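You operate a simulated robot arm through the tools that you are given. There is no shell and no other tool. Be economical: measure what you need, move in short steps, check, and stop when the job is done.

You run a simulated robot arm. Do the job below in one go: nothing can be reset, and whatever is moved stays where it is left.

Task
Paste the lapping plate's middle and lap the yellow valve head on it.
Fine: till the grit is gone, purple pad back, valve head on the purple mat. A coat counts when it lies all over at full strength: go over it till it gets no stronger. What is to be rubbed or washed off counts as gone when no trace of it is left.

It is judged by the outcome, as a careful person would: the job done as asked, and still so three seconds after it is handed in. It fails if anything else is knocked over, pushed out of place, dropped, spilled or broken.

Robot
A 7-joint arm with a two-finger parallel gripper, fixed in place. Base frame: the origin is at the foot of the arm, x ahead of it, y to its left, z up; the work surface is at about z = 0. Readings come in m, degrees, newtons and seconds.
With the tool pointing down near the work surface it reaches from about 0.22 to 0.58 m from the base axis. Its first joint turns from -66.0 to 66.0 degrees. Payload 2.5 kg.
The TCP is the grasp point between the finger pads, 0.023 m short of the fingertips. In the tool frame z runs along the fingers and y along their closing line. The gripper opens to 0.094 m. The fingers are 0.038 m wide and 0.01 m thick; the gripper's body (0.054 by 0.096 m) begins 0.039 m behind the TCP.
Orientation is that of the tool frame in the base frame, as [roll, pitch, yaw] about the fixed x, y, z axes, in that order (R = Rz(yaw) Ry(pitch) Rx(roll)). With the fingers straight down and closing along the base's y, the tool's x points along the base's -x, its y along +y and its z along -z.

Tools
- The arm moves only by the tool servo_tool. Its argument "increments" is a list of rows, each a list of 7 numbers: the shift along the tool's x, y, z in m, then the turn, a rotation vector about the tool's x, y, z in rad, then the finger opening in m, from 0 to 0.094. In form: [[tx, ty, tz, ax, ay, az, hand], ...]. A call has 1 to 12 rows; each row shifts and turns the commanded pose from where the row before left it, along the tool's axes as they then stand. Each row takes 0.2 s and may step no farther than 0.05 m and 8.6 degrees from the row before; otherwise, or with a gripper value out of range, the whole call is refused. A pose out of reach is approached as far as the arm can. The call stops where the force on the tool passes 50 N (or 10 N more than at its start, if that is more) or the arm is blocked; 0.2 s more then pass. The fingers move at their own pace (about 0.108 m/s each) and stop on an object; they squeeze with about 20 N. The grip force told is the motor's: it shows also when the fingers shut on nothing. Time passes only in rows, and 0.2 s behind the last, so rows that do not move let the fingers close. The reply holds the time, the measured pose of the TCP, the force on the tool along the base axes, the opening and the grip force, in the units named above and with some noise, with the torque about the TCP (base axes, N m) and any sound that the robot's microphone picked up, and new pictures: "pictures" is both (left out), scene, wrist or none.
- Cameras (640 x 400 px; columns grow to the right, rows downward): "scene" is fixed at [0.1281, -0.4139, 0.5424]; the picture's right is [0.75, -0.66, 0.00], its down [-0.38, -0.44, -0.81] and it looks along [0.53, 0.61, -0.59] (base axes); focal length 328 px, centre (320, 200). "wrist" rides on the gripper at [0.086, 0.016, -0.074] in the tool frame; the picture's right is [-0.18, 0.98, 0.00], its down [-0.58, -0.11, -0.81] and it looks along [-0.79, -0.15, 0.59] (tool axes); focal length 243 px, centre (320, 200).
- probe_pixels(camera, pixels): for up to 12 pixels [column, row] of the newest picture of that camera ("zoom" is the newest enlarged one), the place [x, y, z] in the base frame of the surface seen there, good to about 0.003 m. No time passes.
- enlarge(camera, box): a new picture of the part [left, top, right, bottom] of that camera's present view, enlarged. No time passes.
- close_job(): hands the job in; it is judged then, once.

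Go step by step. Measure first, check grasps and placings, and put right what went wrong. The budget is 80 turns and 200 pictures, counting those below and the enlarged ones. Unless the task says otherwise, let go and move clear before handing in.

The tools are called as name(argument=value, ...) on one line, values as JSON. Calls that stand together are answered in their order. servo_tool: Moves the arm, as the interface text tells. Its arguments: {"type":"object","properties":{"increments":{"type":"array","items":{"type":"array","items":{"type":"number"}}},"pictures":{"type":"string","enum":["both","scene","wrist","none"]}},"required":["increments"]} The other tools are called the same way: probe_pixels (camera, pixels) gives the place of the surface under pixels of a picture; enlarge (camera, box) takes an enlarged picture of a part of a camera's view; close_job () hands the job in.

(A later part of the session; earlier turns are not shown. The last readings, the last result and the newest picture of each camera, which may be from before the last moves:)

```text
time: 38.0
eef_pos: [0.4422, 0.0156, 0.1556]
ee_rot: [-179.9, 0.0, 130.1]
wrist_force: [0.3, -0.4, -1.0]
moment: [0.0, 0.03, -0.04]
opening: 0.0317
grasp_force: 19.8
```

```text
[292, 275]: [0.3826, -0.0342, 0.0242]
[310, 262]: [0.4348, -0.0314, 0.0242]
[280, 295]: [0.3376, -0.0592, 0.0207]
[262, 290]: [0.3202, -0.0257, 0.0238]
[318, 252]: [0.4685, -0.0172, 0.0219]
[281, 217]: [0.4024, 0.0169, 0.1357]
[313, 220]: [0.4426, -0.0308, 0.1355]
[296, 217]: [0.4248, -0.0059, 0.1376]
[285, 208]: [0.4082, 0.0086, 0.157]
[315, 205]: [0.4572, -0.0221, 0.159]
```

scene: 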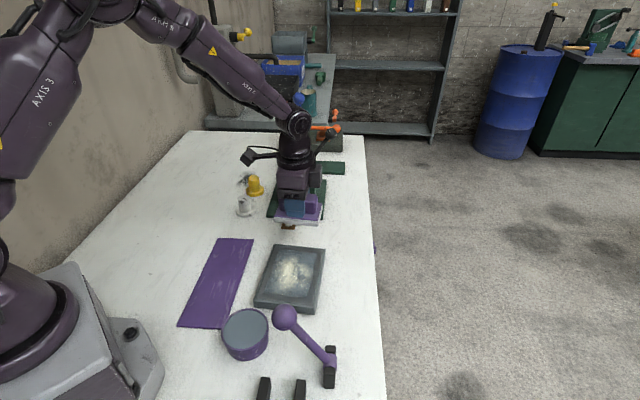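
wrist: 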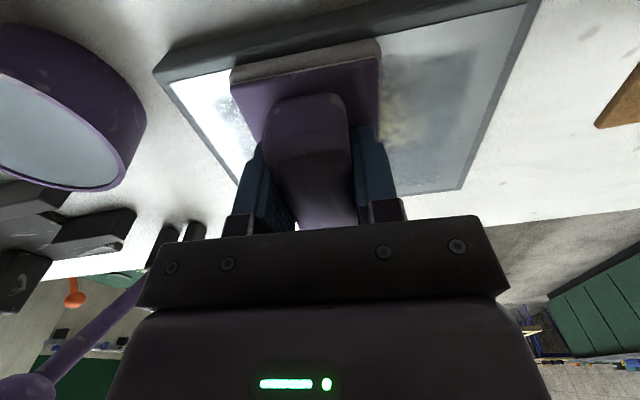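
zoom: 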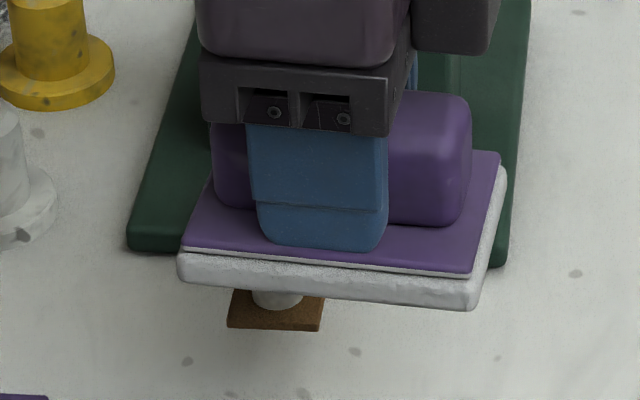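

Heights are consistent. Reloading at the tub.

servo_tool(increments=[[0.0081, -0.0354, 0, 0, 0, 0, 0.01], [0.0081, -0.0354, 0, 0, 0, 0, 0.01], [0.0081, -0.0354, 0, 0, 0, 0, 0.01], [0.0081, -0.0354, 0, 0, 0, 0, 0.01], [0.0081, -0.0354, 0, 0, 0, 0, 0.01], [0.0081, -0.0354, 0, 0, 0, 0, 0.01], [0, 0, 0, 0, 0, 0.1396, 0.01], [0, 0, 0, 0, 0, 0.1396, 0.01], [0, 0, 0, 0, 0, 0.1396, 0.01], [0, 0, 0, 0, 0, 0.1396, 0.01], [0, 0, 0, 0, 0, 0.1396, 0.01]], pictures="scene")

servo_tool(increments=[[0, 0, 0.035, 0, 0, 0, 0.01], [0, 0, 0.032, 0, 0, 0, 0.01], [0, 0, 0.008, 0, 0, 0, 0.01], [0, 0, 0.003, 0, 0, 0, 0.01]], pictures="scene")

```text
time: 40.4
eef_pos: [0.2489, -0.0825, 0.1559]
ee_rot: [179.9, 0.0, 89.9]
wrist_force: [0.0, 0.2, -0.6]
moment: [0.0, 0.02, 0.03]
opening: 0.0317
grasp_force: 20.5
```

scene: 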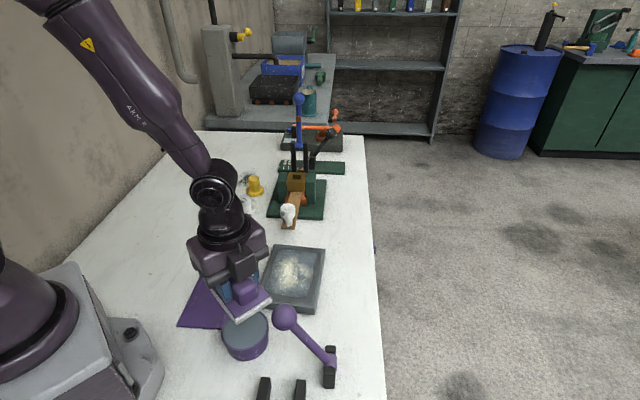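

```text
time: 41.4
eef_pos: [0.2505, -0.0835, 0.0776]
ee_rot: [179.9, 0.0, 90.0]
wrist_force: [0.4, -0.8, -1.1]
moment: [0.03, -0.01, 0.01]
opening: 0.0318
grasp_force: 19.7
```

scene: 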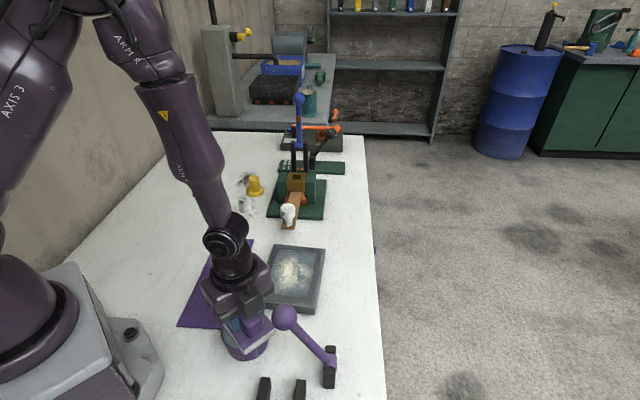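

Not touching yet (force about 0); two more small steps down.

servo_tool(increments=[[0, 0, 0.002, 0, 0, 0, 0.01], [0, 0, 0.002, 0, 0, 0, 0.01]], pictures="none")

```text
time: 42.1
eef_pos: [0.2502, -0.0832, 0.0748]
ee_rot: [179.8, -0.1, 89.8]
wrist_force: [-3.2, 0.5, 11.2]
moment: [-0.1, 0.16, 0.04]
opening: 0.0317
grasp_force: 20.6
stopped in row 2: the force on the tool passed its limit at 53 N (the readings are from after the stop); the commanded pose is now the measured one
```

Loaded. Back over the plate with yaw 130°.

servo_tool(increments=[[0, 0, -0.01, 0, 0, 0, 0.01], [0, 0, -0.04, 0, 0, 0, 0.01], [0.0155, 0.035, 0, 0, 0, 0, 0.01], [0.0155, 0.035, 0, 0, 0, 0, 0.01], [0.0155, 0.035, 0, 0, 0, 0, 0.01], [0.0155, 0.035, 0, 0, 0, 0, 0.01], [0, 0, 0, 0, 0, -0.1396, 0.01], [0, 0, 0, 0, 0, -0.1396, 0.01], [0, 0, 0, 0, 0, -0.1396, 0.01], [0, 0, 0, 0, 0, -0.1396, 0.01], [0, 0, 0.03, 0, 0, -0.1396, 0.01], [0, 0, 0.032, 0, 0, 0, 0.01]], pictures="none")

servo_tool(increments=[[0, 0, 0.003, 0, 0, 0, 0.01], [0, 0, 0.002, 0, 0, 0, 0.01]], pictures="none")

```text
time: 44.7
eef_pos: [0.3905, -0.0184, 0.0618]
ee_rot: [179.8, 0.0, 130.0]
wrist_force: [0.3, 1.3, -0.3]
moment: [0.02, -0.02, -0.02]
opening: 0.0319
grasp_force: 20.3
```

```text
time: 45.3
eef_pos: [0.3906, -0.0198, 0.0576]
ee_rot: [179.9, -0.1, 130.0]
wrist_force: [-1.8, 0.3, 4.6]
moment: [-0.12, 0.22, -0.03]
opening: 0.0317
grasp_force: 20.4
```

Light contact at z 0.0576; pressing 1 mm more and sweeping the full middle.

servo_tool(increments=[[0.014, 0, 0.001, 0, 0, 0, 0.01], [0, 0.015, 0, 0, 0, 0, 0.01], [0, 0.015, 0, 0, 0, 0, 0.01], [0, 0.01, 0, 0, 0, 0, 0.01], [-0.014, 0, 0, 0, 0, 0, 0.01], [0, -0.016, 0, 0, 0, 0, 0.01], [0, -0.016, 0, 0, 0, 0, 0.01], [0, -0.016, 0, 0, 0, 0, 0.01], [0, -0.016, 0, 0, 0, 0, 0.01], [0, -0.016, 0, 0, 0, 0, 0.01], [-0.014, 0, 0, 0, 0, 0, 0.01]], pictures="none")

servo_tool(increments=[[0, 0.016, 0.0005, 0, 0, 0, 0.01], [0, 0.016, 0, 0, 0, 0, 0.01], [0, 0.016, 0, 0, 0, 0, 0.01], [0, 0.016, 0, 0, 0, 0, 0.01], [0, 0.016, 0, 0, 0, 0, 0.01], [0.014, 0, 0, 0, 0, 0, 0.01], [0, -0.016, 0, 0, 0, 0, 0.01], [0, -0.016, 0, 0, 0, 0, 0.01], [0, -0.016, 0, 0, 0, 0, 0.01], [0, -0.016, 0, 0, 0, 0, 0.01], [0, -0.016, 0, 0, 0, 0, 0.01], [0.014, 0, 0, 0, 0, 0, 0.01]], pictures="none")

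servo_tool(increments=[[0, 0.016, 0.0005, 0, 0, 0, 0.01], [0, 0.016, 0, 0, 0, 0, 0.01], [0, 0.016, 0, 0, 0, 0, 0.01], [0, 0.016, 0, 0, 0, 0, 0.01], [0, 0, -0.04, 0, 0, 0, 0.01], [0, 0.03, -0.05, 0, 0, 0, 0.01], [0, 0.01, 0, 0, 0, 0, 0.01]], pictures="scene")

enlarge(camera="scene", box=[250, 238, 334, 318])

```text
time: 46.1
eef_pos: [0.3987, 0.0033, 0.058]
ee_rot: [179.9, 0.2, 129.9]
wrist_force: [0.2, 1.4, 5.4]
moment: [0.21, 0.11, 0.0]
opening: 0.032
grasp_force: 20.1
stopped in row 3: the force on the tool passed its limit at 54 N (the readings are from after the stop); the commanded pose is now the measured one
```

```text
time: 48.7
eef_pos: [0.3809, 0.0224, 0.0567]
ee_rot: [180.0, 0.3, 129.7]
wrist_force: [6.1, -8.8, 20.8]
moment: [0.03, 0.02, 0.02]
opening: 0.0315
grasp_force: 19.5
```

```text
refused: row 6 steps farther than a row can; nothing moved
```

```text
5.00 times, centred on (292, 278) of scene
```

zoom: 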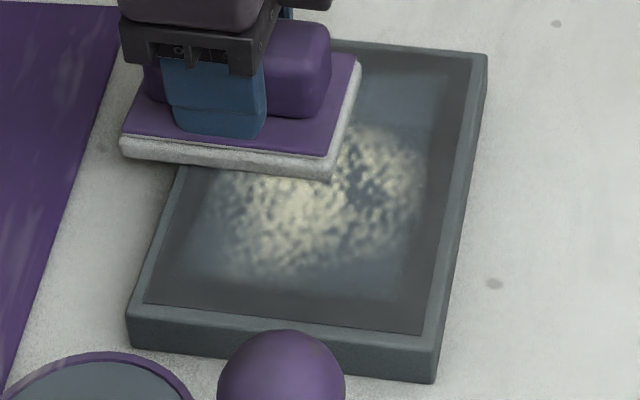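

The stop shifted my path; the pad now overhangs the left rim (plate hasn't moved). Lift, recentre and check contact.

servo_tool(increments=[[0, 0, -0.02, 0, 0, 0, 0.01], [-0.025, 0, 0, 0, 0, 0, 0.01], [-0.027, 0.02, 0, 0, 0, 0, 0.01], [0, 0, 0.014, 0, 0, 0, 0.01], [0, 0, 0.004, 0, 0, 0, 0.01], [0, 0, 0.002, 0, 0, 0, 0.01]], pictures="none")

```text
time: 50.1
eef_pos: [0.4311, -0.0029, 0.0566]
ee_rot: [-180.0, 0.1, 129.8]
wrist_force: [-9.3, 1.1, 18.9]
moment: [-0.21, 0.13, -0.12]
opening: 0.0318
grasp_force: 20.3
```

servo_tool(increments=[[0, -0.016, 0, 0, 0, 0, 0.01], [0, -0.016, 0, 0, 0, 0, 0.01], [0, -0.016, 0, 0, 0, 0, 0.01], [0, -0.016, 0, 0, 0, 0, 0.01], [0, -0.016, 0, 0, 0, 0, 0.01], [0.012, 0, 0, 0, 0, 0, 0.01]], pictures="none")

servo_tool(increments=[[0, 0.016, 0, 0, 0, 0, 0.01], [0, 0.016, 0, 0, 0, 0, 0.01], [0, 0.016, 0, 0, 0, 0, 0.01], [0, 0.016, 0, 0, 0, 0, 0.01], [0, 0.016, 0, 0, 0, 0, 0.01], [0.012, 0, 0, 0, 0, 0, 0.01]], pictures="none")

servo_tool(increments=[[0, -0.016, 0, 0, 0, 0, 0.01], [0, -0.016, 0, 0, 0, 0, 0.01], [0, -0.016, 0, 0, 0, 0, 0.01], [0, -0.016, 0, 0, 0, 0, 0.01], [0, -0.016, 0, 0, 0, 0, 0.01]], pictures="none")

servo_tool(increments=[[0, 0, -0.045, 0, 0, 0, 0.01], [0, 0, -0.045, 0, 0, 0, 0.01], [0, 0.04, -0.01, 0, 0, 0, 0.01], [0, 0.04, 0, 0, 0, 0, 0.01], [0, 0.03, 0, 0, 0, 0, 0.01]], pictures="both")

enlarge(camera="scene", box=[250, 238, 334, 318])

```text
time: 51.5
eef_pos: [0.3599, -0.0467, 0.0571]
ee_rot: [-179.9, 0.3, 129.7]
wrist_force: [3.9, -7.9, 18.5]
moment: [0.33, -0.07, -0.11]
opening: 0.0316
grasp_force: 20.0
```

```text
time: 52.1
eef_pos: [0.382, -0.0288, 0.0577]
ee_rot: [-179.9, 0.1, 129.8]
wrist_force: [1.2, 1.0, 4.4]
moment: [0.24, -0.08, 0.01]
opening: 0.0319
grasp_force: 19.5
stopped in row 3: the force on the tool passed its limit at 52 N (the readings are from after the stop); the commanded pose is now the measured one
```

```text
time: 53.3
eef_pos: [0.3224, -0.08, 0.0578]
ee_rot: [-179.9, 0.2, 129.7]
wrist_force: [7.9, 4.2, 12.1]
moment: [0.58, -0.16, -0.33]
opening: 0.0318
grasp_force: 19.6
```

```text
time: 54.5
eef_pos: [0.4051, -0.007, 0.1571]
ee_rot: [-179.8, 0.0, 129.7]
wrist_force: [0.3, -0.7, -1.5]
moment: [-0.02, 0.01, -0.01]
opening: 0.0318
grasp_force: 19.9
```

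scene: 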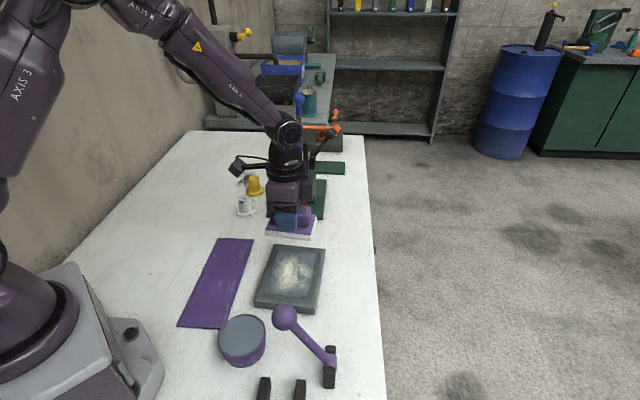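
wrist: 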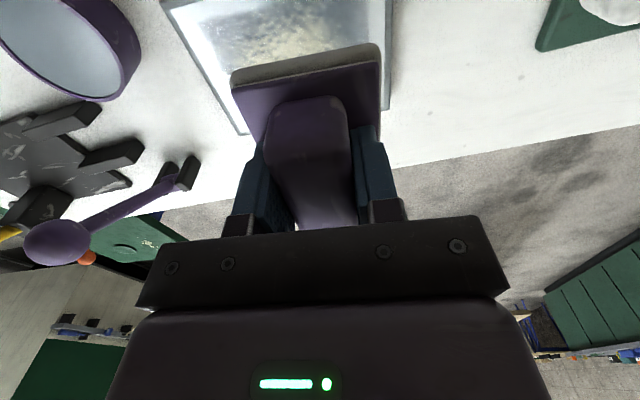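

```text
5.00 times, centred on (292, 278) of scene
```

zoom: 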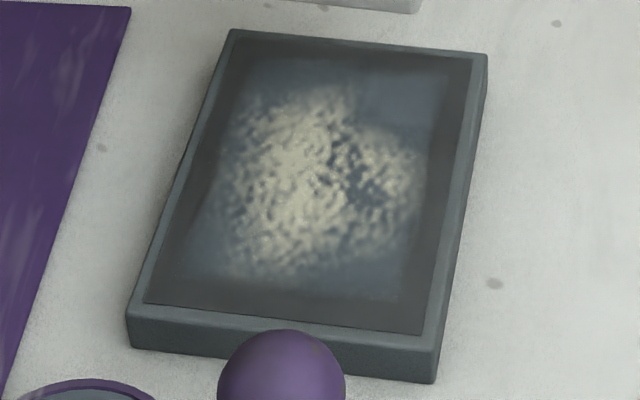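

Coat is unchanged in strength, so it is saturated. But my stale sweep nudged the paste tub about 1 cm (now 242,340 versus 246,334); I'll put that right after returning the pad. Carrying the pad to its spot first.

servo_tool(increments=[[-0.0208, 0.0263, 0, 0, 0, 0, 0.01], [-0.0208, 0.0263, 0, 0, 0, 0, 0.01], [-0.0208, 0.0263, 0, 0, 0, 0, 0.01], [-0.0208, 0.0263, 0, 0, 0, 0, 0.01], [0, 0, 0, 0, 0, -0.1, 0.01], [0, 0, 0, 0, 0, -0.1, 0.01], [0, 0, 0.04, 0, 0, 0, 0.01], [0, 0, 0.04, 0, 0, 0, 0.01], [0, 0, 0.02, 0, 0, 0, 0.01]])

enlarge(camera="scene", box=[305, 215, 375, 259])

```text
time: 56.5
eef_pos: [0.5412, -0.0056, 0.0581]
ee_rot: [-179.8, 0.0, 141.2]
wrist_force: [0.7, 0.3, -0.9]
moment: [0.02, -0.01, 0.01]
opening: 0.0315
grasp_force: 20.5
```

scene: 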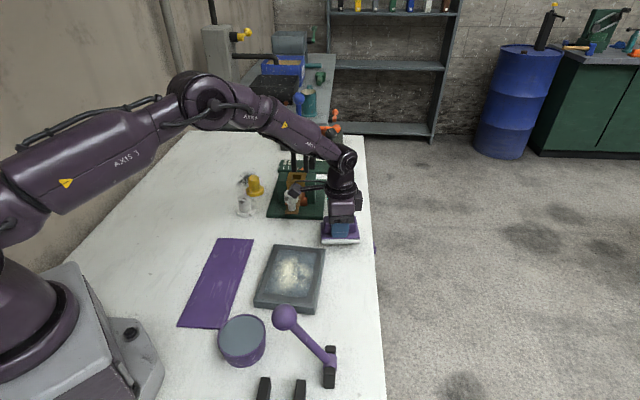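
wrist: 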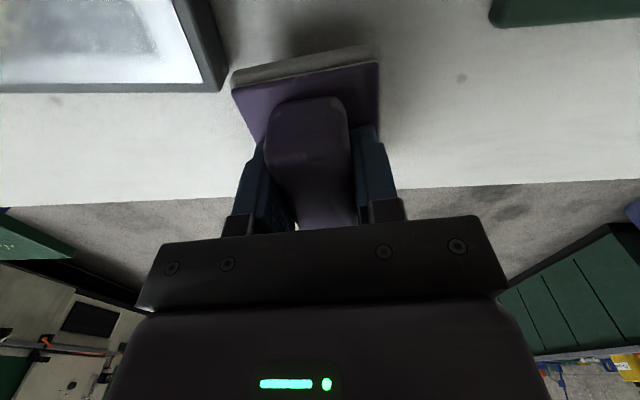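

```text
9.09 times, centred on (340, 237) of scene
```

zoom: 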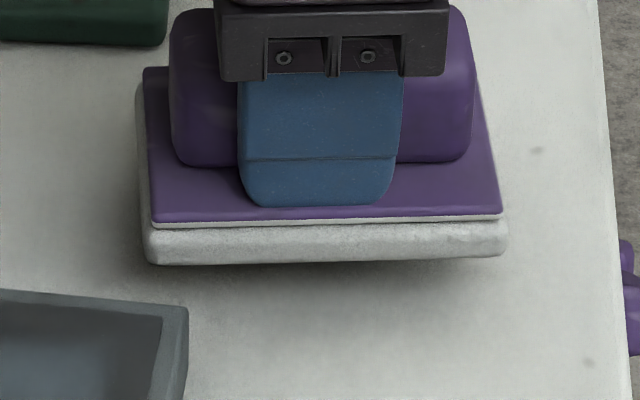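

Positioned over the spot; lowering gently to the table.

servo_tool(increments=[[0.0026, 0, 0.012, 0, 0, 0, 0.01], [0, 0, 0.005, 0, 0, 0, 0.01], [0, 0, 0.002, 0, 0, 0, 0.01]], pictures="none")

servo_tool(increments=[[0, 0, 0.0015, 0, 0, 0, 0.01]], pictures="scene")

enlarge(camera="scene", box=[305, 215, 375, 259])

```text
time: 57.3
eef_pos: [0.5379, -0.0049, 0.0373]
ee_rot: [-179.9, 0.0, 141.1]
wrist_force: [-0.9, 0.5, -0.5]
moment: [-0.01, 0.0, -0.04]
opening: 0.0317
grasp_force: 20.0
```

```text
time: 57.7
eef_pos: [0.5377, -0.0048, 0.036]
ee_rot: [-179.8, 0.0, 141.2]
wrist_force: [-0.8, -0.5, -0.7]
moment: [0.03, 0.01, 0.03]
opening: 0.0318
grasp_force: 20.3
```

scene: 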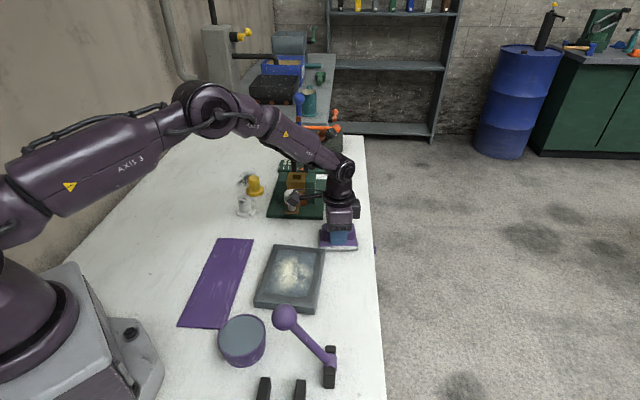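

```text
9.09 times, centred on (340, 237) of scene
```

zoom: 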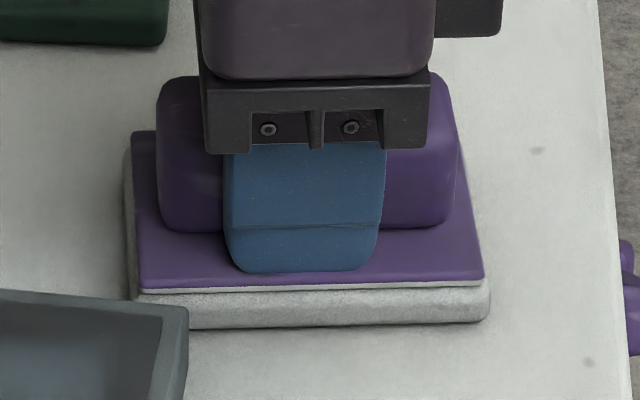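

The pad is not quite down and sits about 6° turned and 7 mm near compared with the original outline. Correcting both, then lowering.

servo_tool(increments=[[0.0028, 0.007, 0, 0, 0, 0.1, 0.01], [0, 0, 0.0015, 0, 0, 0, 0.01]], pictures="none")

servo_tool(increments=[[0, 0, 0.0015, 0, 0, 0, 0.01]], pictures="scene")

enlarge(camera="scene", box=[305, 215, 375, 259])

```text
time: 58.3
eef_pos: [0.5401, 0.0044, 0.0368]
ee_rot: [-179.8, 0.2, 135.4]
wrist_force: [-2.4, 0.0, 5.7]
moment: [0.17, 0.05, 0.07]
opening: 0.0317
grasp_force: 19.6
```

```text
time: 58.7
eef_pos: [0.5396, 0.0038, 0.0351]
ee_rot: [-179.9, 0.2, 135.5]
wrist_force: [-12.9, 1.8, 25.0]
moment: [0.13, 0.21, 0.06]
opening: 0.0317
grasp_force: 19.8
```

scene: 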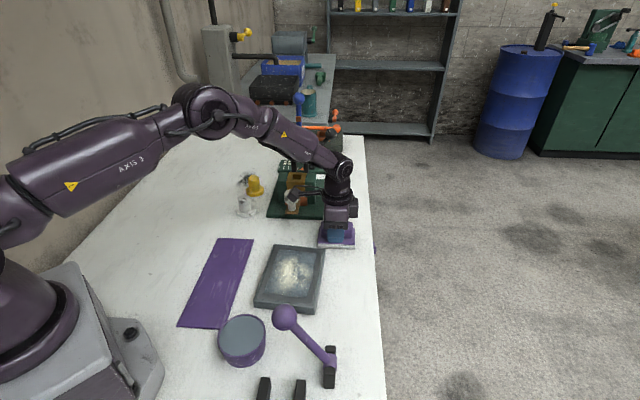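

```text
9.09 times, centred on (340, 237) of scene
```

zoom: 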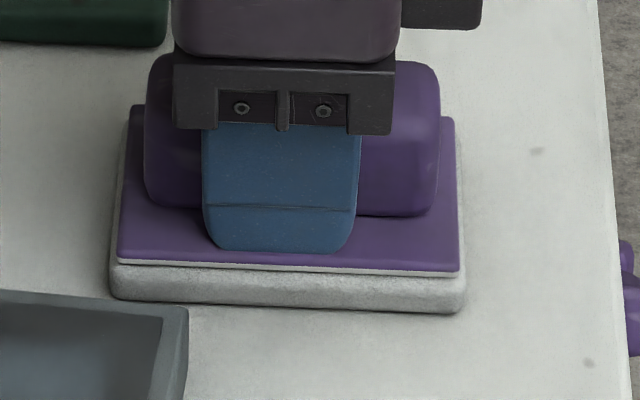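

Orientation now matches; only about 3 mm left of original. Nudge right and release.

servo_tool(increments=[[0, 0, -0.003, 0, 0, 0, 0.01], [-0.0028, 0, 0, 0, 0, 0, 0.01], [0, 0, 0.002, 0, 0, 0, 0.01], [0, 0, 0, 0, 0, 0, 0.05], [0, 0, 0, 0, 0, 0, 0.06], [0, 0, -0.02, 0, 0, 0, 0.06], [0, 0, -0.04, 0, 0, 0, 0.06], [0, 0, -0.05, 0, 0, 0, 0.06], [0, 0, -0.05, 0, 0, 0, 0.06]], pictures="scene")

enlarge(camera="scene", box=[305, 215, 375, 259])

enlarge(camera="scene", box=[215, 295, 345, 400])

probe_pixels(camera="scene", pixels=[[221, 335], [263, 332], [242, 318], [242, 352], [242, 336], [220, 350], [262, 358], [252, 362]])

```text
time: 60.7
eef_pos: [0.5382, 0.0002, 0.1916]
ee_rot: [-179.9, 0.0, 135.6]
wrist_force: [-0.2, 0.1, 0.0]
moment: [0.0, -0.03, -0.01]
opening: 0.0599
grasp_force: 0.0
```

scene: 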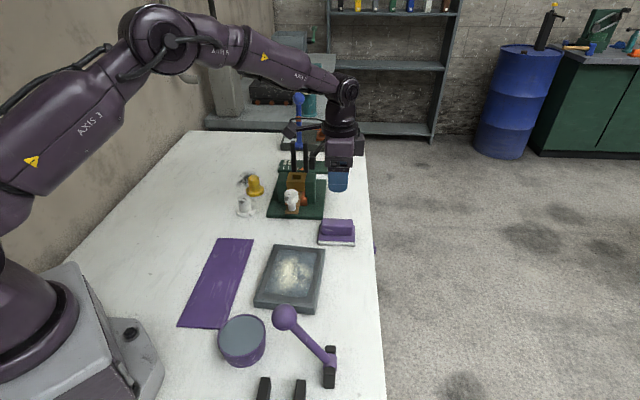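

```text
9.09 times, centred on (340, 237) of scene
```

zoom: 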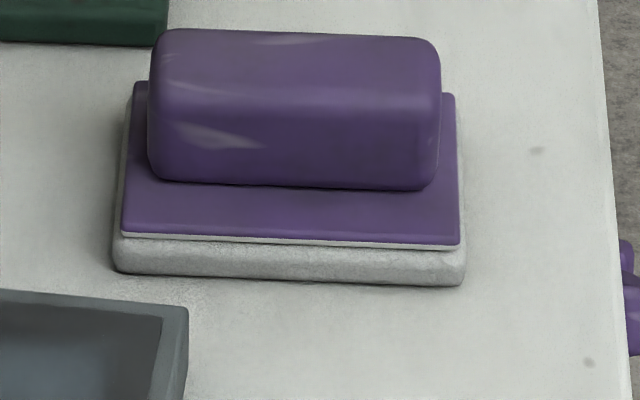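

```text
3.81 times, centred on (280, 348) of scene
```

zoom: 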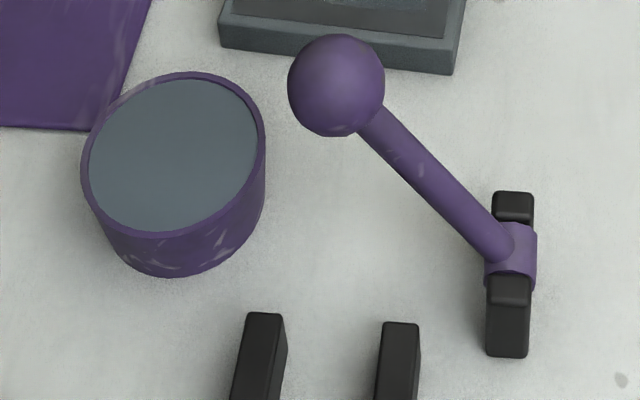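

```text
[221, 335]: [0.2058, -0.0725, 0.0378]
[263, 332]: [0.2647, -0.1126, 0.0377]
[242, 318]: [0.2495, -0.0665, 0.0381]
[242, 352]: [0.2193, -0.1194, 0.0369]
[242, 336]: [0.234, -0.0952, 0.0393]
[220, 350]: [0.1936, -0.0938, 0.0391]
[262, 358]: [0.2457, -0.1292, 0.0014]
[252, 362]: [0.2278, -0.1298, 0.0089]
```

The pad ended about 1 cm farther back than its original outline (near edge at row 277 versus 305). I'll measure it and regrasp to correct. The tub shifted by about (-0.013,-0.009) m.

enlarge(camera="scene", box=[305, 215, 375, 259])

probe_pixels(camera="zoom", pixels=[[140, 92], [450, 102], [128, 225], [455, 240], [170, 36], [425, 46], [160, 170], [425, 180], [125, 260], [460, 275]])

```text
9.09 times, centred on (340, 237) of scene
```

zoom: 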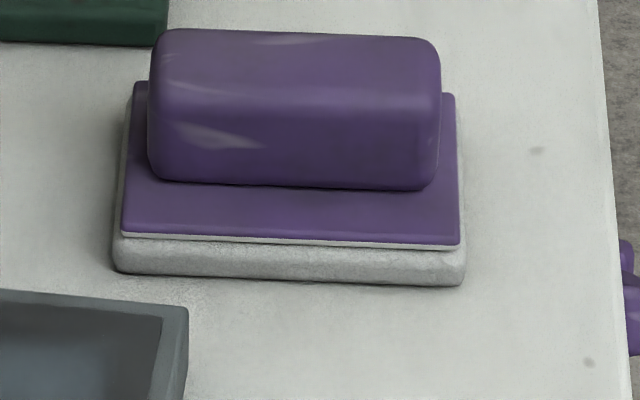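

```text
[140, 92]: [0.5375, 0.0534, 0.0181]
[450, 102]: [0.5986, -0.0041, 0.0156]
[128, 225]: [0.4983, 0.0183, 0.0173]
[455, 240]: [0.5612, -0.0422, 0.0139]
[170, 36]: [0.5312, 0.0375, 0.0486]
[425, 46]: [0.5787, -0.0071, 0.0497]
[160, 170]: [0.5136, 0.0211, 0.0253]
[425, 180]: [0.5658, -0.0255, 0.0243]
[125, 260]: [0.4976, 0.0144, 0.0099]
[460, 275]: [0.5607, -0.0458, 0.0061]
```

Pad centre is off by about (0.008,0.010). Regrasping higher on the grip, so the fingers stay clear of the board, to shift it back.

servo_tool(increments=[[-0.0034, 0.012, 0.02, 0, 0, 0, 0.06], [0, 0, 0.045, 0, 0, 0, 0.06], [0, 0, 0.045, 0, 0, 0, 0.06], [0, 0, 0.035, 0, 0, 0, 0.06], [0, 0, 0, 0, 0, 0, 0.02], [0, 0, 0, 0, 0, 0, 0.01], [0, 0, 0, 0, 0, 0, 0.01]], pictures="wrist")

```text
time: 62.3
eef_pos: [0.5542, 0.0065, 0.0473]
ee_rot: [-179.7, 0.0, 135.5]
wrist_force: [0.1, 0.4, -1.2]
moment: [-0.03, -0.03, 0.02]
opening: 0.0319
grasp_force: 20.0
```

wrist: 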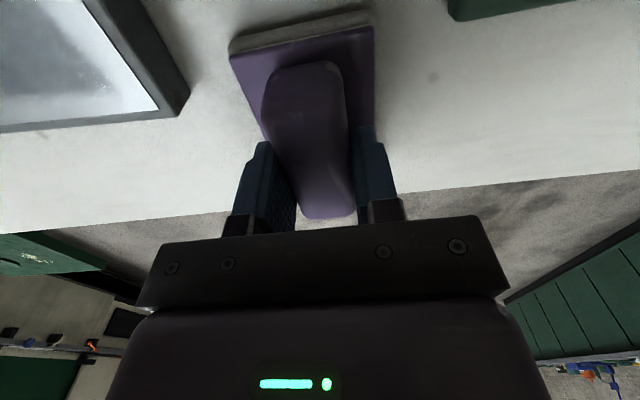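

servo_tool(increments=[[0, 0, -0.006, 0, 0, 0, 0.01], [-0.0014, -0.0126, 0, 0, 0, -0.03, 0.01], [0, 0, 0, 0, 0, 0, 0.01]], pictures="scene")

servo_tool(increments=[[0, 0, 0.005, 0, 0, 0, 0.01], [0, 0, 0.001, 0, 0, 0, 0.01]], pictures="scene")

enlarge(camera="scene", box=[305, 215, 375, 259])

```text
time: 63.1
eef_pos: [0.5438, -0.0036, 0.0523]
ee_rot: [-179.7, 0.2, 137.2]
wrist_force: [0.3, 0.2, -0.5]
moment: [-0.01, 0.05, 0.03]
opening: 0.0316
grasp_force: 19.8
```

scene: 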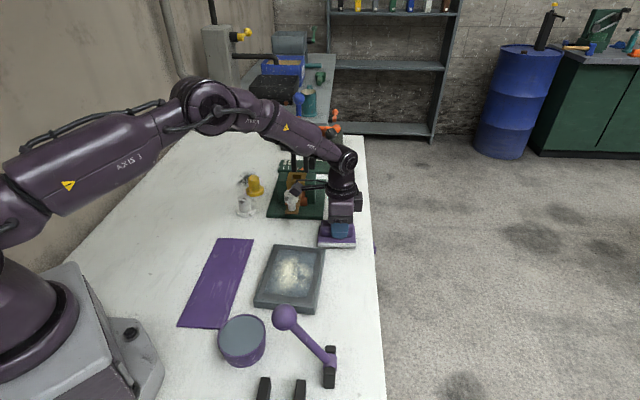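

```text
time: 63.7
eef_pos: [0.5444, -0.0024, 0.0474]
ee_rot: [-179.8, 0.1, 137.2]
wrist_force: [-0.8, 0.3, -0.8]
moment: [-0.01, 0.0, -0.01]
opening: 0.0315
grasp_force: 20.1
```

scene: 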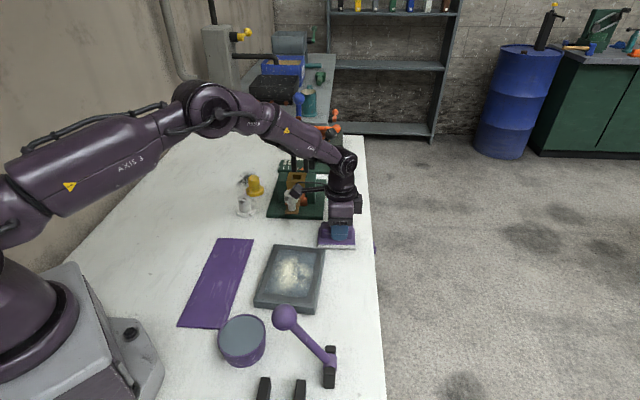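

```text
9.09 times, centred on (340, 237) of scene
```

zoom: 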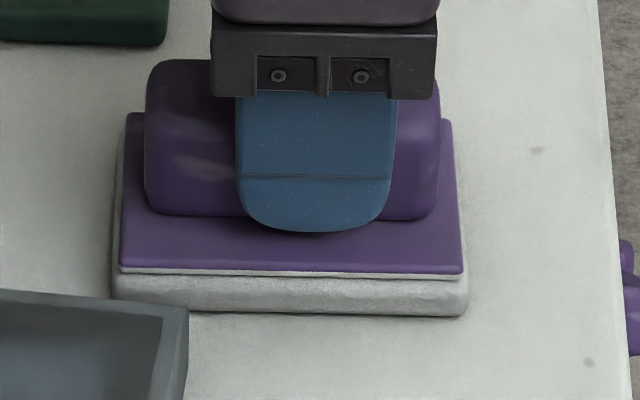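

Near edge now matches in depth; shift 3 mm right and release.

servo_tool(increments=[[-0.003, 0, 0, 0, 0, 0, 0.01], [0, 0, 0.001, 0, 0, 0, 0.01], [0, 0, 0, 0, 0, 0, 0.04], [0, 0, 0, 0, 0, 0, 0.06], [0, 0, 0, 0, 0, 0, 0.06], [0, 0, -0.04, 0, 0, 0, 0.06], [0, 0, -0.05, 0, 0, 0, 0.06], [0, 0, -0.05, 0, 0, 0, 0.06]], pictures="scene")

enlarge(camera="scene", box=[305, 215, 375, 259])

```text
time: 65.5
eef_pos: [0.5458, -0.0053, 0.1864]
ee_rot: [-179.7, 0.0, 137.2]
wrist_force: [0.4, 0.2, -0.2]
moment: [0.02, -0.01, 0.01]
opening: 0.06
grasp_force: 0.2
```

scene: 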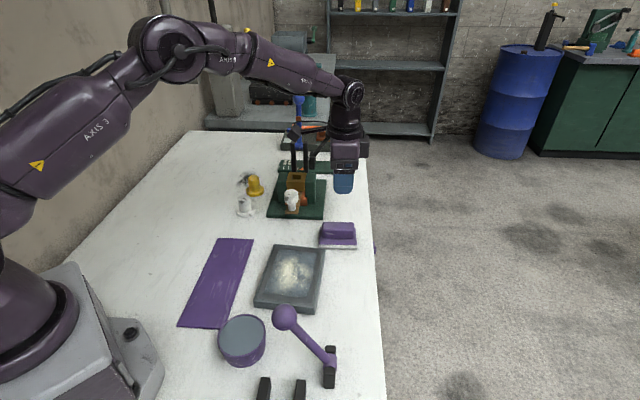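

```text
9.09 times, centred on (340, 237) of scene
```

zoom: 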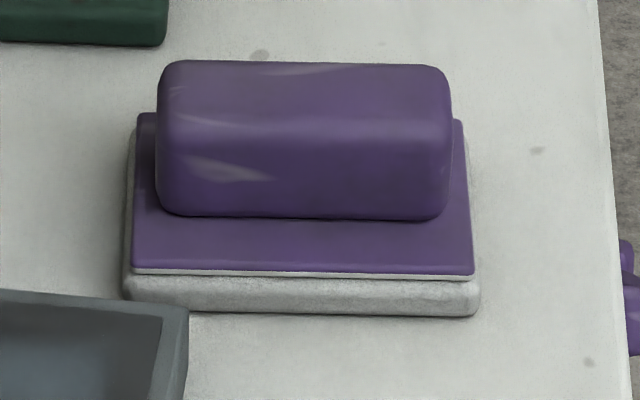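

Pad is back to within a millimetre or two. But the white-knobbed wooden piece near (291,200) looks different from the start (288,213), so I'll check it.

enlarge(camera="scene", box=[230, 160, 330, 235])

probe_pixels(camera="scene", pixels=[[291, 196], [292, 210], [301, 200], [296, 180], [303, 190]])

```text
5.33 times, centred on (280, 198) of scene
```

zoom: 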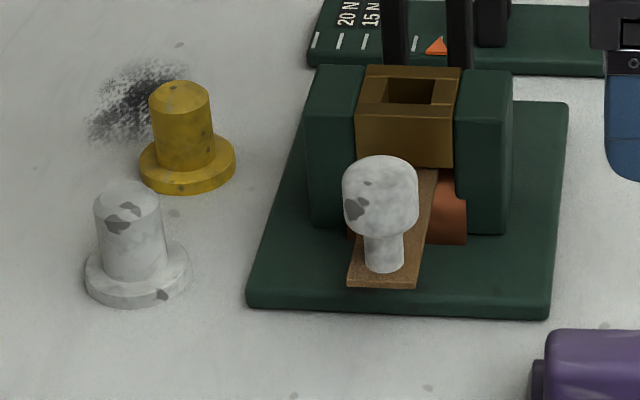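

```text
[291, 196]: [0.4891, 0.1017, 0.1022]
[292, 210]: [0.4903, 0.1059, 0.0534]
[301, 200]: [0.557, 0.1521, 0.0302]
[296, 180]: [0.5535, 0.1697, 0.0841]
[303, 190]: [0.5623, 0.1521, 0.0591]
```

The wooden slide with the white knob was pushed in about 58 mm by my off-track sweep; I must pull it back to its start (knob at about (0.450,0.059)). Measuring the knob now.

enlarge(camera="scene", box=[265, 165, 335, 225])

probe_pixels(camera="zoom", pixels=[[208, 130], [208, 160], [150, 170], [268, 170], [208, 215], [210, 245], [210, 280], [180, 305], [290, 302], [290, 140], [295, 60], [400, 150]])

```text
6.67 times, centred on (300, 195) of scene
```

zoom: 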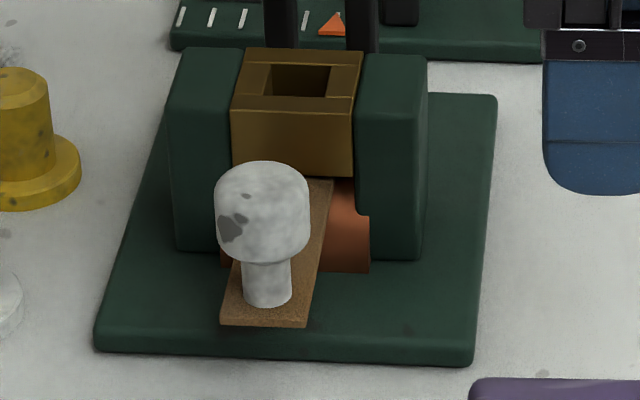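

```text
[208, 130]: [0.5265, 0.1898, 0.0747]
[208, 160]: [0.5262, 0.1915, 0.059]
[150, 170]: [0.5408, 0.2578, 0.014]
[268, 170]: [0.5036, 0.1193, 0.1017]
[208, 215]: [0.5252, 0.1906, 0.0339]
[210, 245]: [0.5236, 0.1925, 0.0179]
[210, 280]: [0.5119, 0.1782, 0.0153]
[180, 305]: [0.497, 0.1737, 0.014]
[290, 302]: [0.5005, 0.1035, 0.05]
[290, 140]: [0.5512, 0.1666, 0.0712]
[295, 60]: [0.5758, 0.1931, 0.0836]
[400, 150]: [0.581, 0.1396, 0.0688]
```

probe_pixels(camera="zoom", pixels=[[262, 165], [262, 190], [262, 205], [262, 235], [262, 255], [221, 215], [305, 215], [250, 290], [285, 290], [240, 318], [300, 322], [325, 190]])

```text
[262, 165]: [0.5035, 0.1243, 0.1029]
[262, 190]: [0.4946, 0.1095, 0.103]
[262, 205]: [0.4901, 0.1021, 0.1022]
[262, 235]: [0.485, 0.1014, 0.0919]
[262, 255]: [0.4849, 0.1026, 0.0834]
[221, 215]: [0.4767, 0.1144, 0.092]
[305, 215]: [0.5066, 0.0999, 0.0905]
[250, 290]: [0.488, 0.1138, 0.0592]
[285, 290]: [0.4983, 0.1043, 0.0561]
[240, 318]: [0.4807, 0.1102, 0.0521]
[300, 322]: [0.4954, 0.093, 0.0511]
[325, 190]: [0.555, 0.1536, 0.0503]
```

Knob head centre is about (0.496,0.113), z 0.08–0.103, with ample space behind it. At the present yaw the fingers close along the slide direction; I'll move over and grasp it.

servo_tool(increments=[[0.039, 0.0177, 0, 0, 0, 0, 0.07], [0.039, 0.0177, 0, 0, 0, 0, 0.07], [0.039, 0.0177, 0, 0, 0, 0, 0.07], [0, 0, 0, 0, 0, 0, 0.07]])

```text
time: 66.5
eef_pos: [0.4975, 0.1152, 0.1869]
ee_rot: [-179.8, 0.1, 137.1]
wrist_force: [0.3, 0.3, 0.1]
moment: [0.0, -0.01, 0.01]
opening: 0.0698
grasp_force: 0.0
```

scene: 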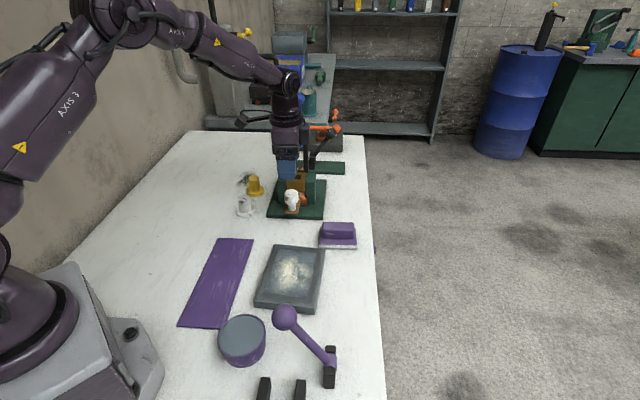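
wrist: 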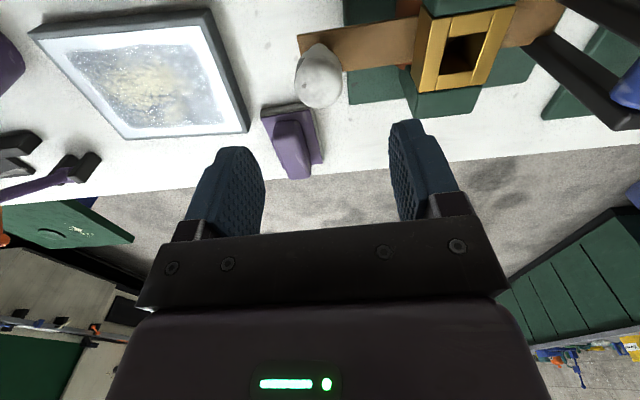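

Aligned (knob between fingers). Descend and grasp.

servo_tool(increments=[[0, 0, 0.04, 0, 0, 0, 0.07], [0, 0, 0.035, 0, 0, 0, 0.07], [0, 0, 0.019, 0, 0, 0, 0.07], [0, 0, 0, 0, 0, 0, 0.03], [0, 0, 0, 0, 0, 0, 0.02], [0, 0, 0, 0, 0, 0, 0.02]])

```text
time: 67.9
eef_pos: [0.4966, 0.1135, 0.0927]
ee_rot: [-179.8, 0.0, 137.2]
wrist_force: [0.2, 0.5, -3.4]
moment: [0.44, -0.5, 0.04]
opening: 0.0331
grasp_force: 44.9
```

scene: 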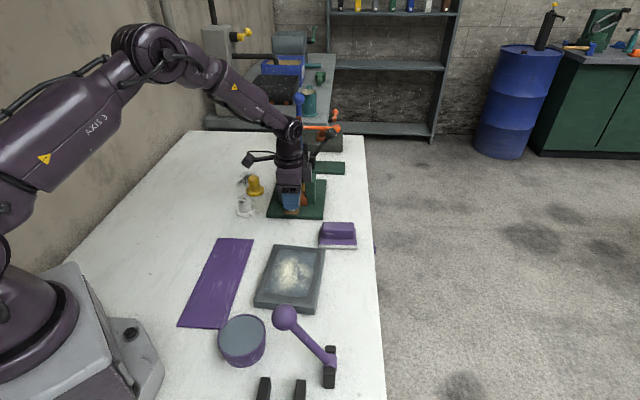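
wrist: 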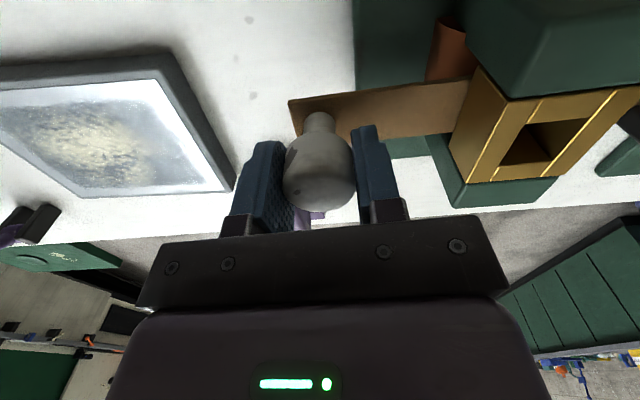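

Knob held. Pulling straight back along the slide, 58 mm.

servo_tool(increments=[[0, -0.008, 0, 0, 0, 0, 0.02], [0, -0.01, 0, 0, 0, 0, 0.02], [0, -0.01, 0, 0, 0, 0, 0.02], [0, -0.01, 0, 0, 0, 0, 0.02], [0, -0.01, 0, 0, 0, 0, 0.02], [0, -0.01, 0, 0, 0, 0, 0.02]])

enlarge(camera="scene", box=[230, 160, 330, 235])

```text
time: 69.3
eef_pos: [0.4572, 0.0716, 0.094]
ee_rot: [-179.9, -0.2, 137.3]
wrist_force: [-2.3, 8.6, 0.8]
moment: [0.65, 0.44, 0.08]
opening: 0.0333
grasp_force: 44.9
```

scene: 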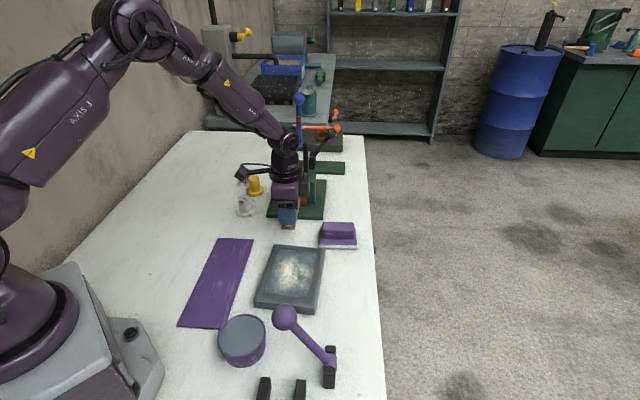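
wrist: 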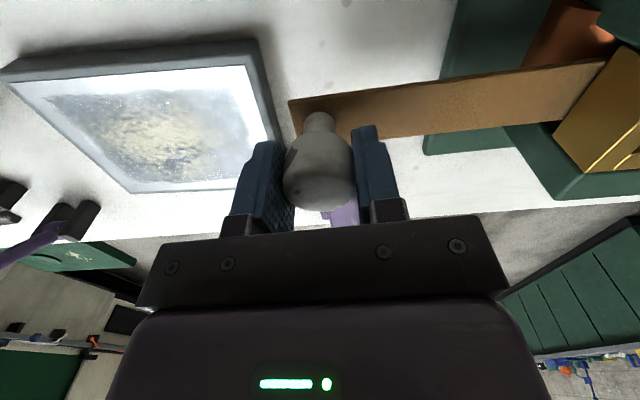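

```text
5.33 times, centred on (280, 198) of scene
```

zoom: 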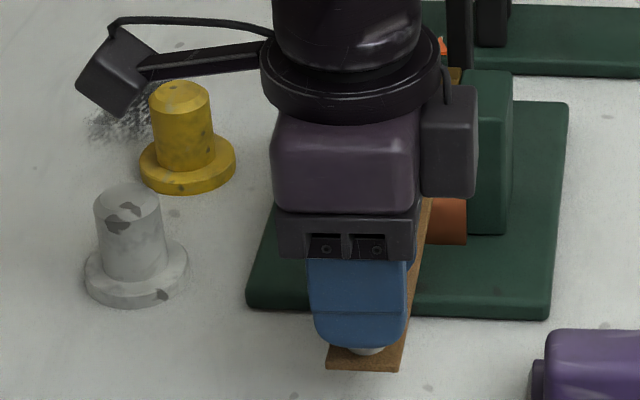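

Wood's near edge corners (327,368),(398,370) match the original exactly. Release and rise.

servo_tool(increments=[[0, 0, 0, 0, 0, 0, 0.045], [0, 0, 0, 0, 0, 0, 0.06], [0, 0, 0, 0, 0, 0, 0.06], [0, 0, -0.04, 0, 0, 0, 0.06], [0, 0, -0.05, 0, 0, 0, 0.06], [0, 0, -0.04, 0, 0, 0, 0.06]], pictures="scene")

enlarge(camera="scene", box=[230, 160, 330, 235])

```text
time: 70.7
eef_pos: [0.4591, 0.0701, 0.2252]
ee_rot: [-179.8, 0.1, 137.2]
wrist_force: [0.3, -0.9, 0.4]
moment: [-0.02, 0.01, -0.03]
opening: 0.06
grasp_force: 0.1
```

scene: 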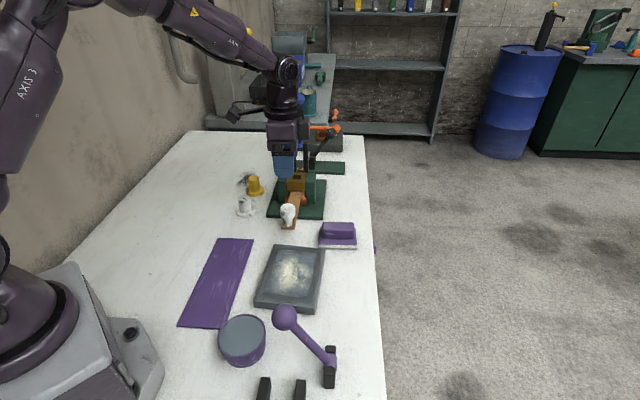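

```text
5.33 times, centred on (280, 198) of scene
```

zoom: 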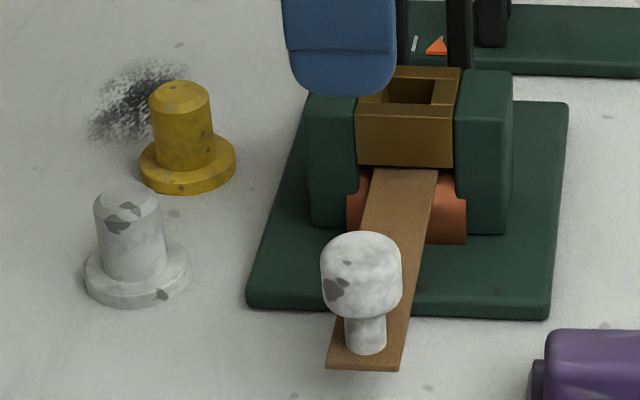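

Slide restored. Now the tub: it needs to go back by about (+0.013,+0.008). I'll move above it (centre about 0.235,-0.092) with the hand fully open.

servo_tool(increments=[[0.0091, -0.0452, 0, 0, 0, 0, 0.094], [0.0091, -0.0452, 0, 0, 0, 0, 0.094], [0.0091, -0.0452, 0, 0, 0, 0, 0.094], [0.0091, -0.0452, 0, 0, 0, 0, 0.094], [0.0091, -0.0452, 0, 0, 0, 0, 0.094], [0.0091, -0.0452, 0, 0, 0, 0, 0.094], [0, 0, 0.04, 0, 0, 0, 0.094], [0, 0, 0.04, 0, 0, 0, 0.094]])

enlarge(camera="scene", box=[185, 265, 345, 385])

```text
time: 72.5
eef_pos: [0.2324, -0.0925, 0.1449]
ee_rot: [-179.8, 0.0, 137.2]
wrist_force: [1.0, 0.1, 0.1]
moment: [-0.03, 0.01, 0.03]
opening: 0.0943
grasp_force: 0.0
```

scene: 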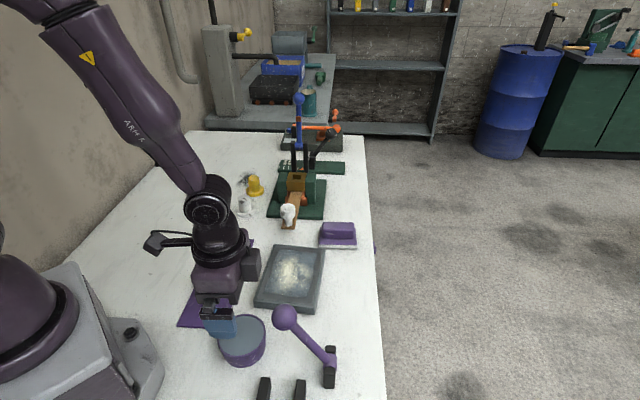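
wrist: 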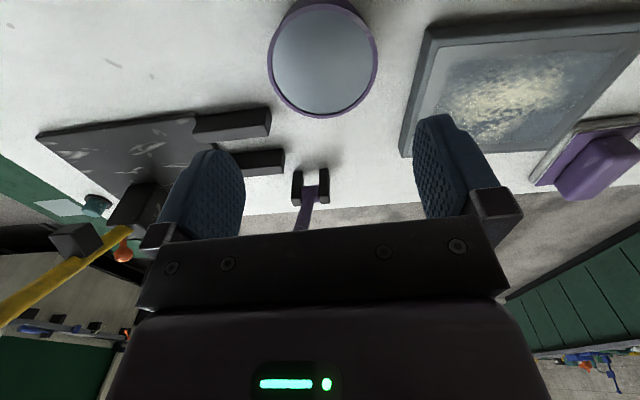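

```text
3.33 times, centred on (265, 325) of scene
```

zoom: 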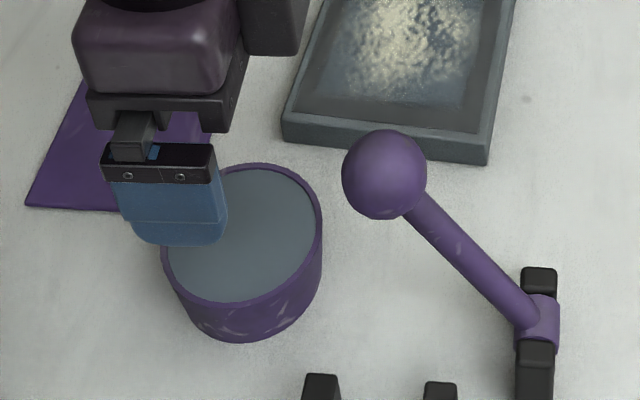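

probe_pixels(camera="wrist", pixels=[[270, 60], [375, 60], [322, 116], [320, 4], [322, 60], [285, 20], [360, 20], [285, 100], [360, 100]])

```text
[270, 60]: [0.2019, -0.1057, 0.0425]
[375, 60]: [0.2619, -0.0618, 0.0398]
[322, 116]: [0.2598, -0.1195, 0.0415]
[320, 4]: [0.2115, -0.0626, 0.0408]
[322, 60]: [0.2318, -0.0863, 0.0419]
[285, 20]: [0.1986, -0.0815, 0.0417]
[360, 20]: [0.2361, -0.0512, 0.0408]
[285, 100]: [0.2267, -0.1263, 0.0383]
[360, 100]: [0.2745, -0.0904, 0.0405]
```

Tub centre by wrist view: (0.234,-0.088), radius 0.038. Descend around it and close.

servo_tool(increments=[[0.0019, 0.0044, 0.03, 0, 0, 0, 0.094], [0, 0, 0.04, 0, 0, 0, 0.094], [0, 0, 0.025, 0, 0, 0, 0.094], [0, 0, 0.018, 0, 0, 0, 0.094], [0, 0, 0, 0, 0, 0, 0.07], [0, 0, 0, 0, 0, 0, 0.06]])

```text
time: 73.9
eef_pos: [0.2321, -0.0873, 0.0315]
ee_rot: [-179.8, 0.0, 137.2]
wrist_force: [-3.2, -3.0, 7.9]
moment: [-0.07, 0.18, 0.0]
opening: 0.0792
grasp_force: 19.4
```

scene: 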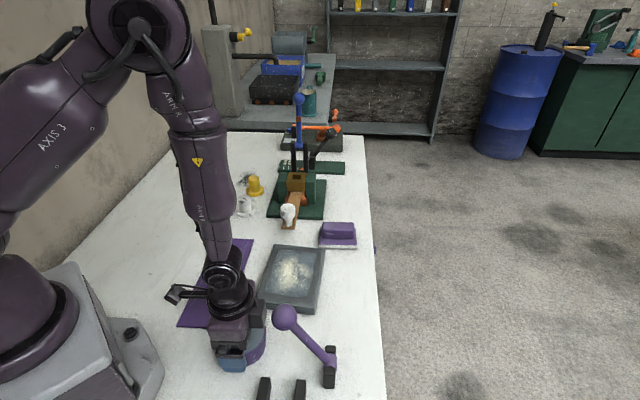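
wrist: 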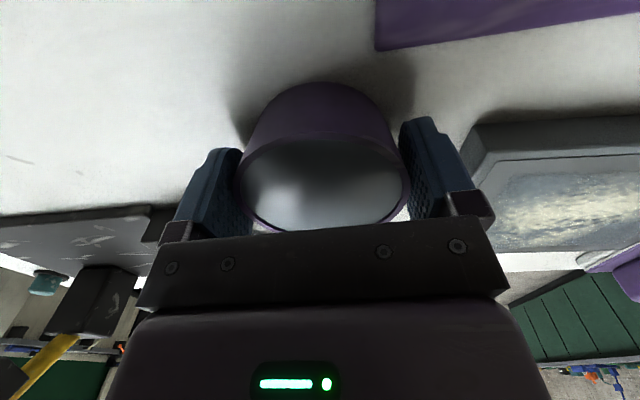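

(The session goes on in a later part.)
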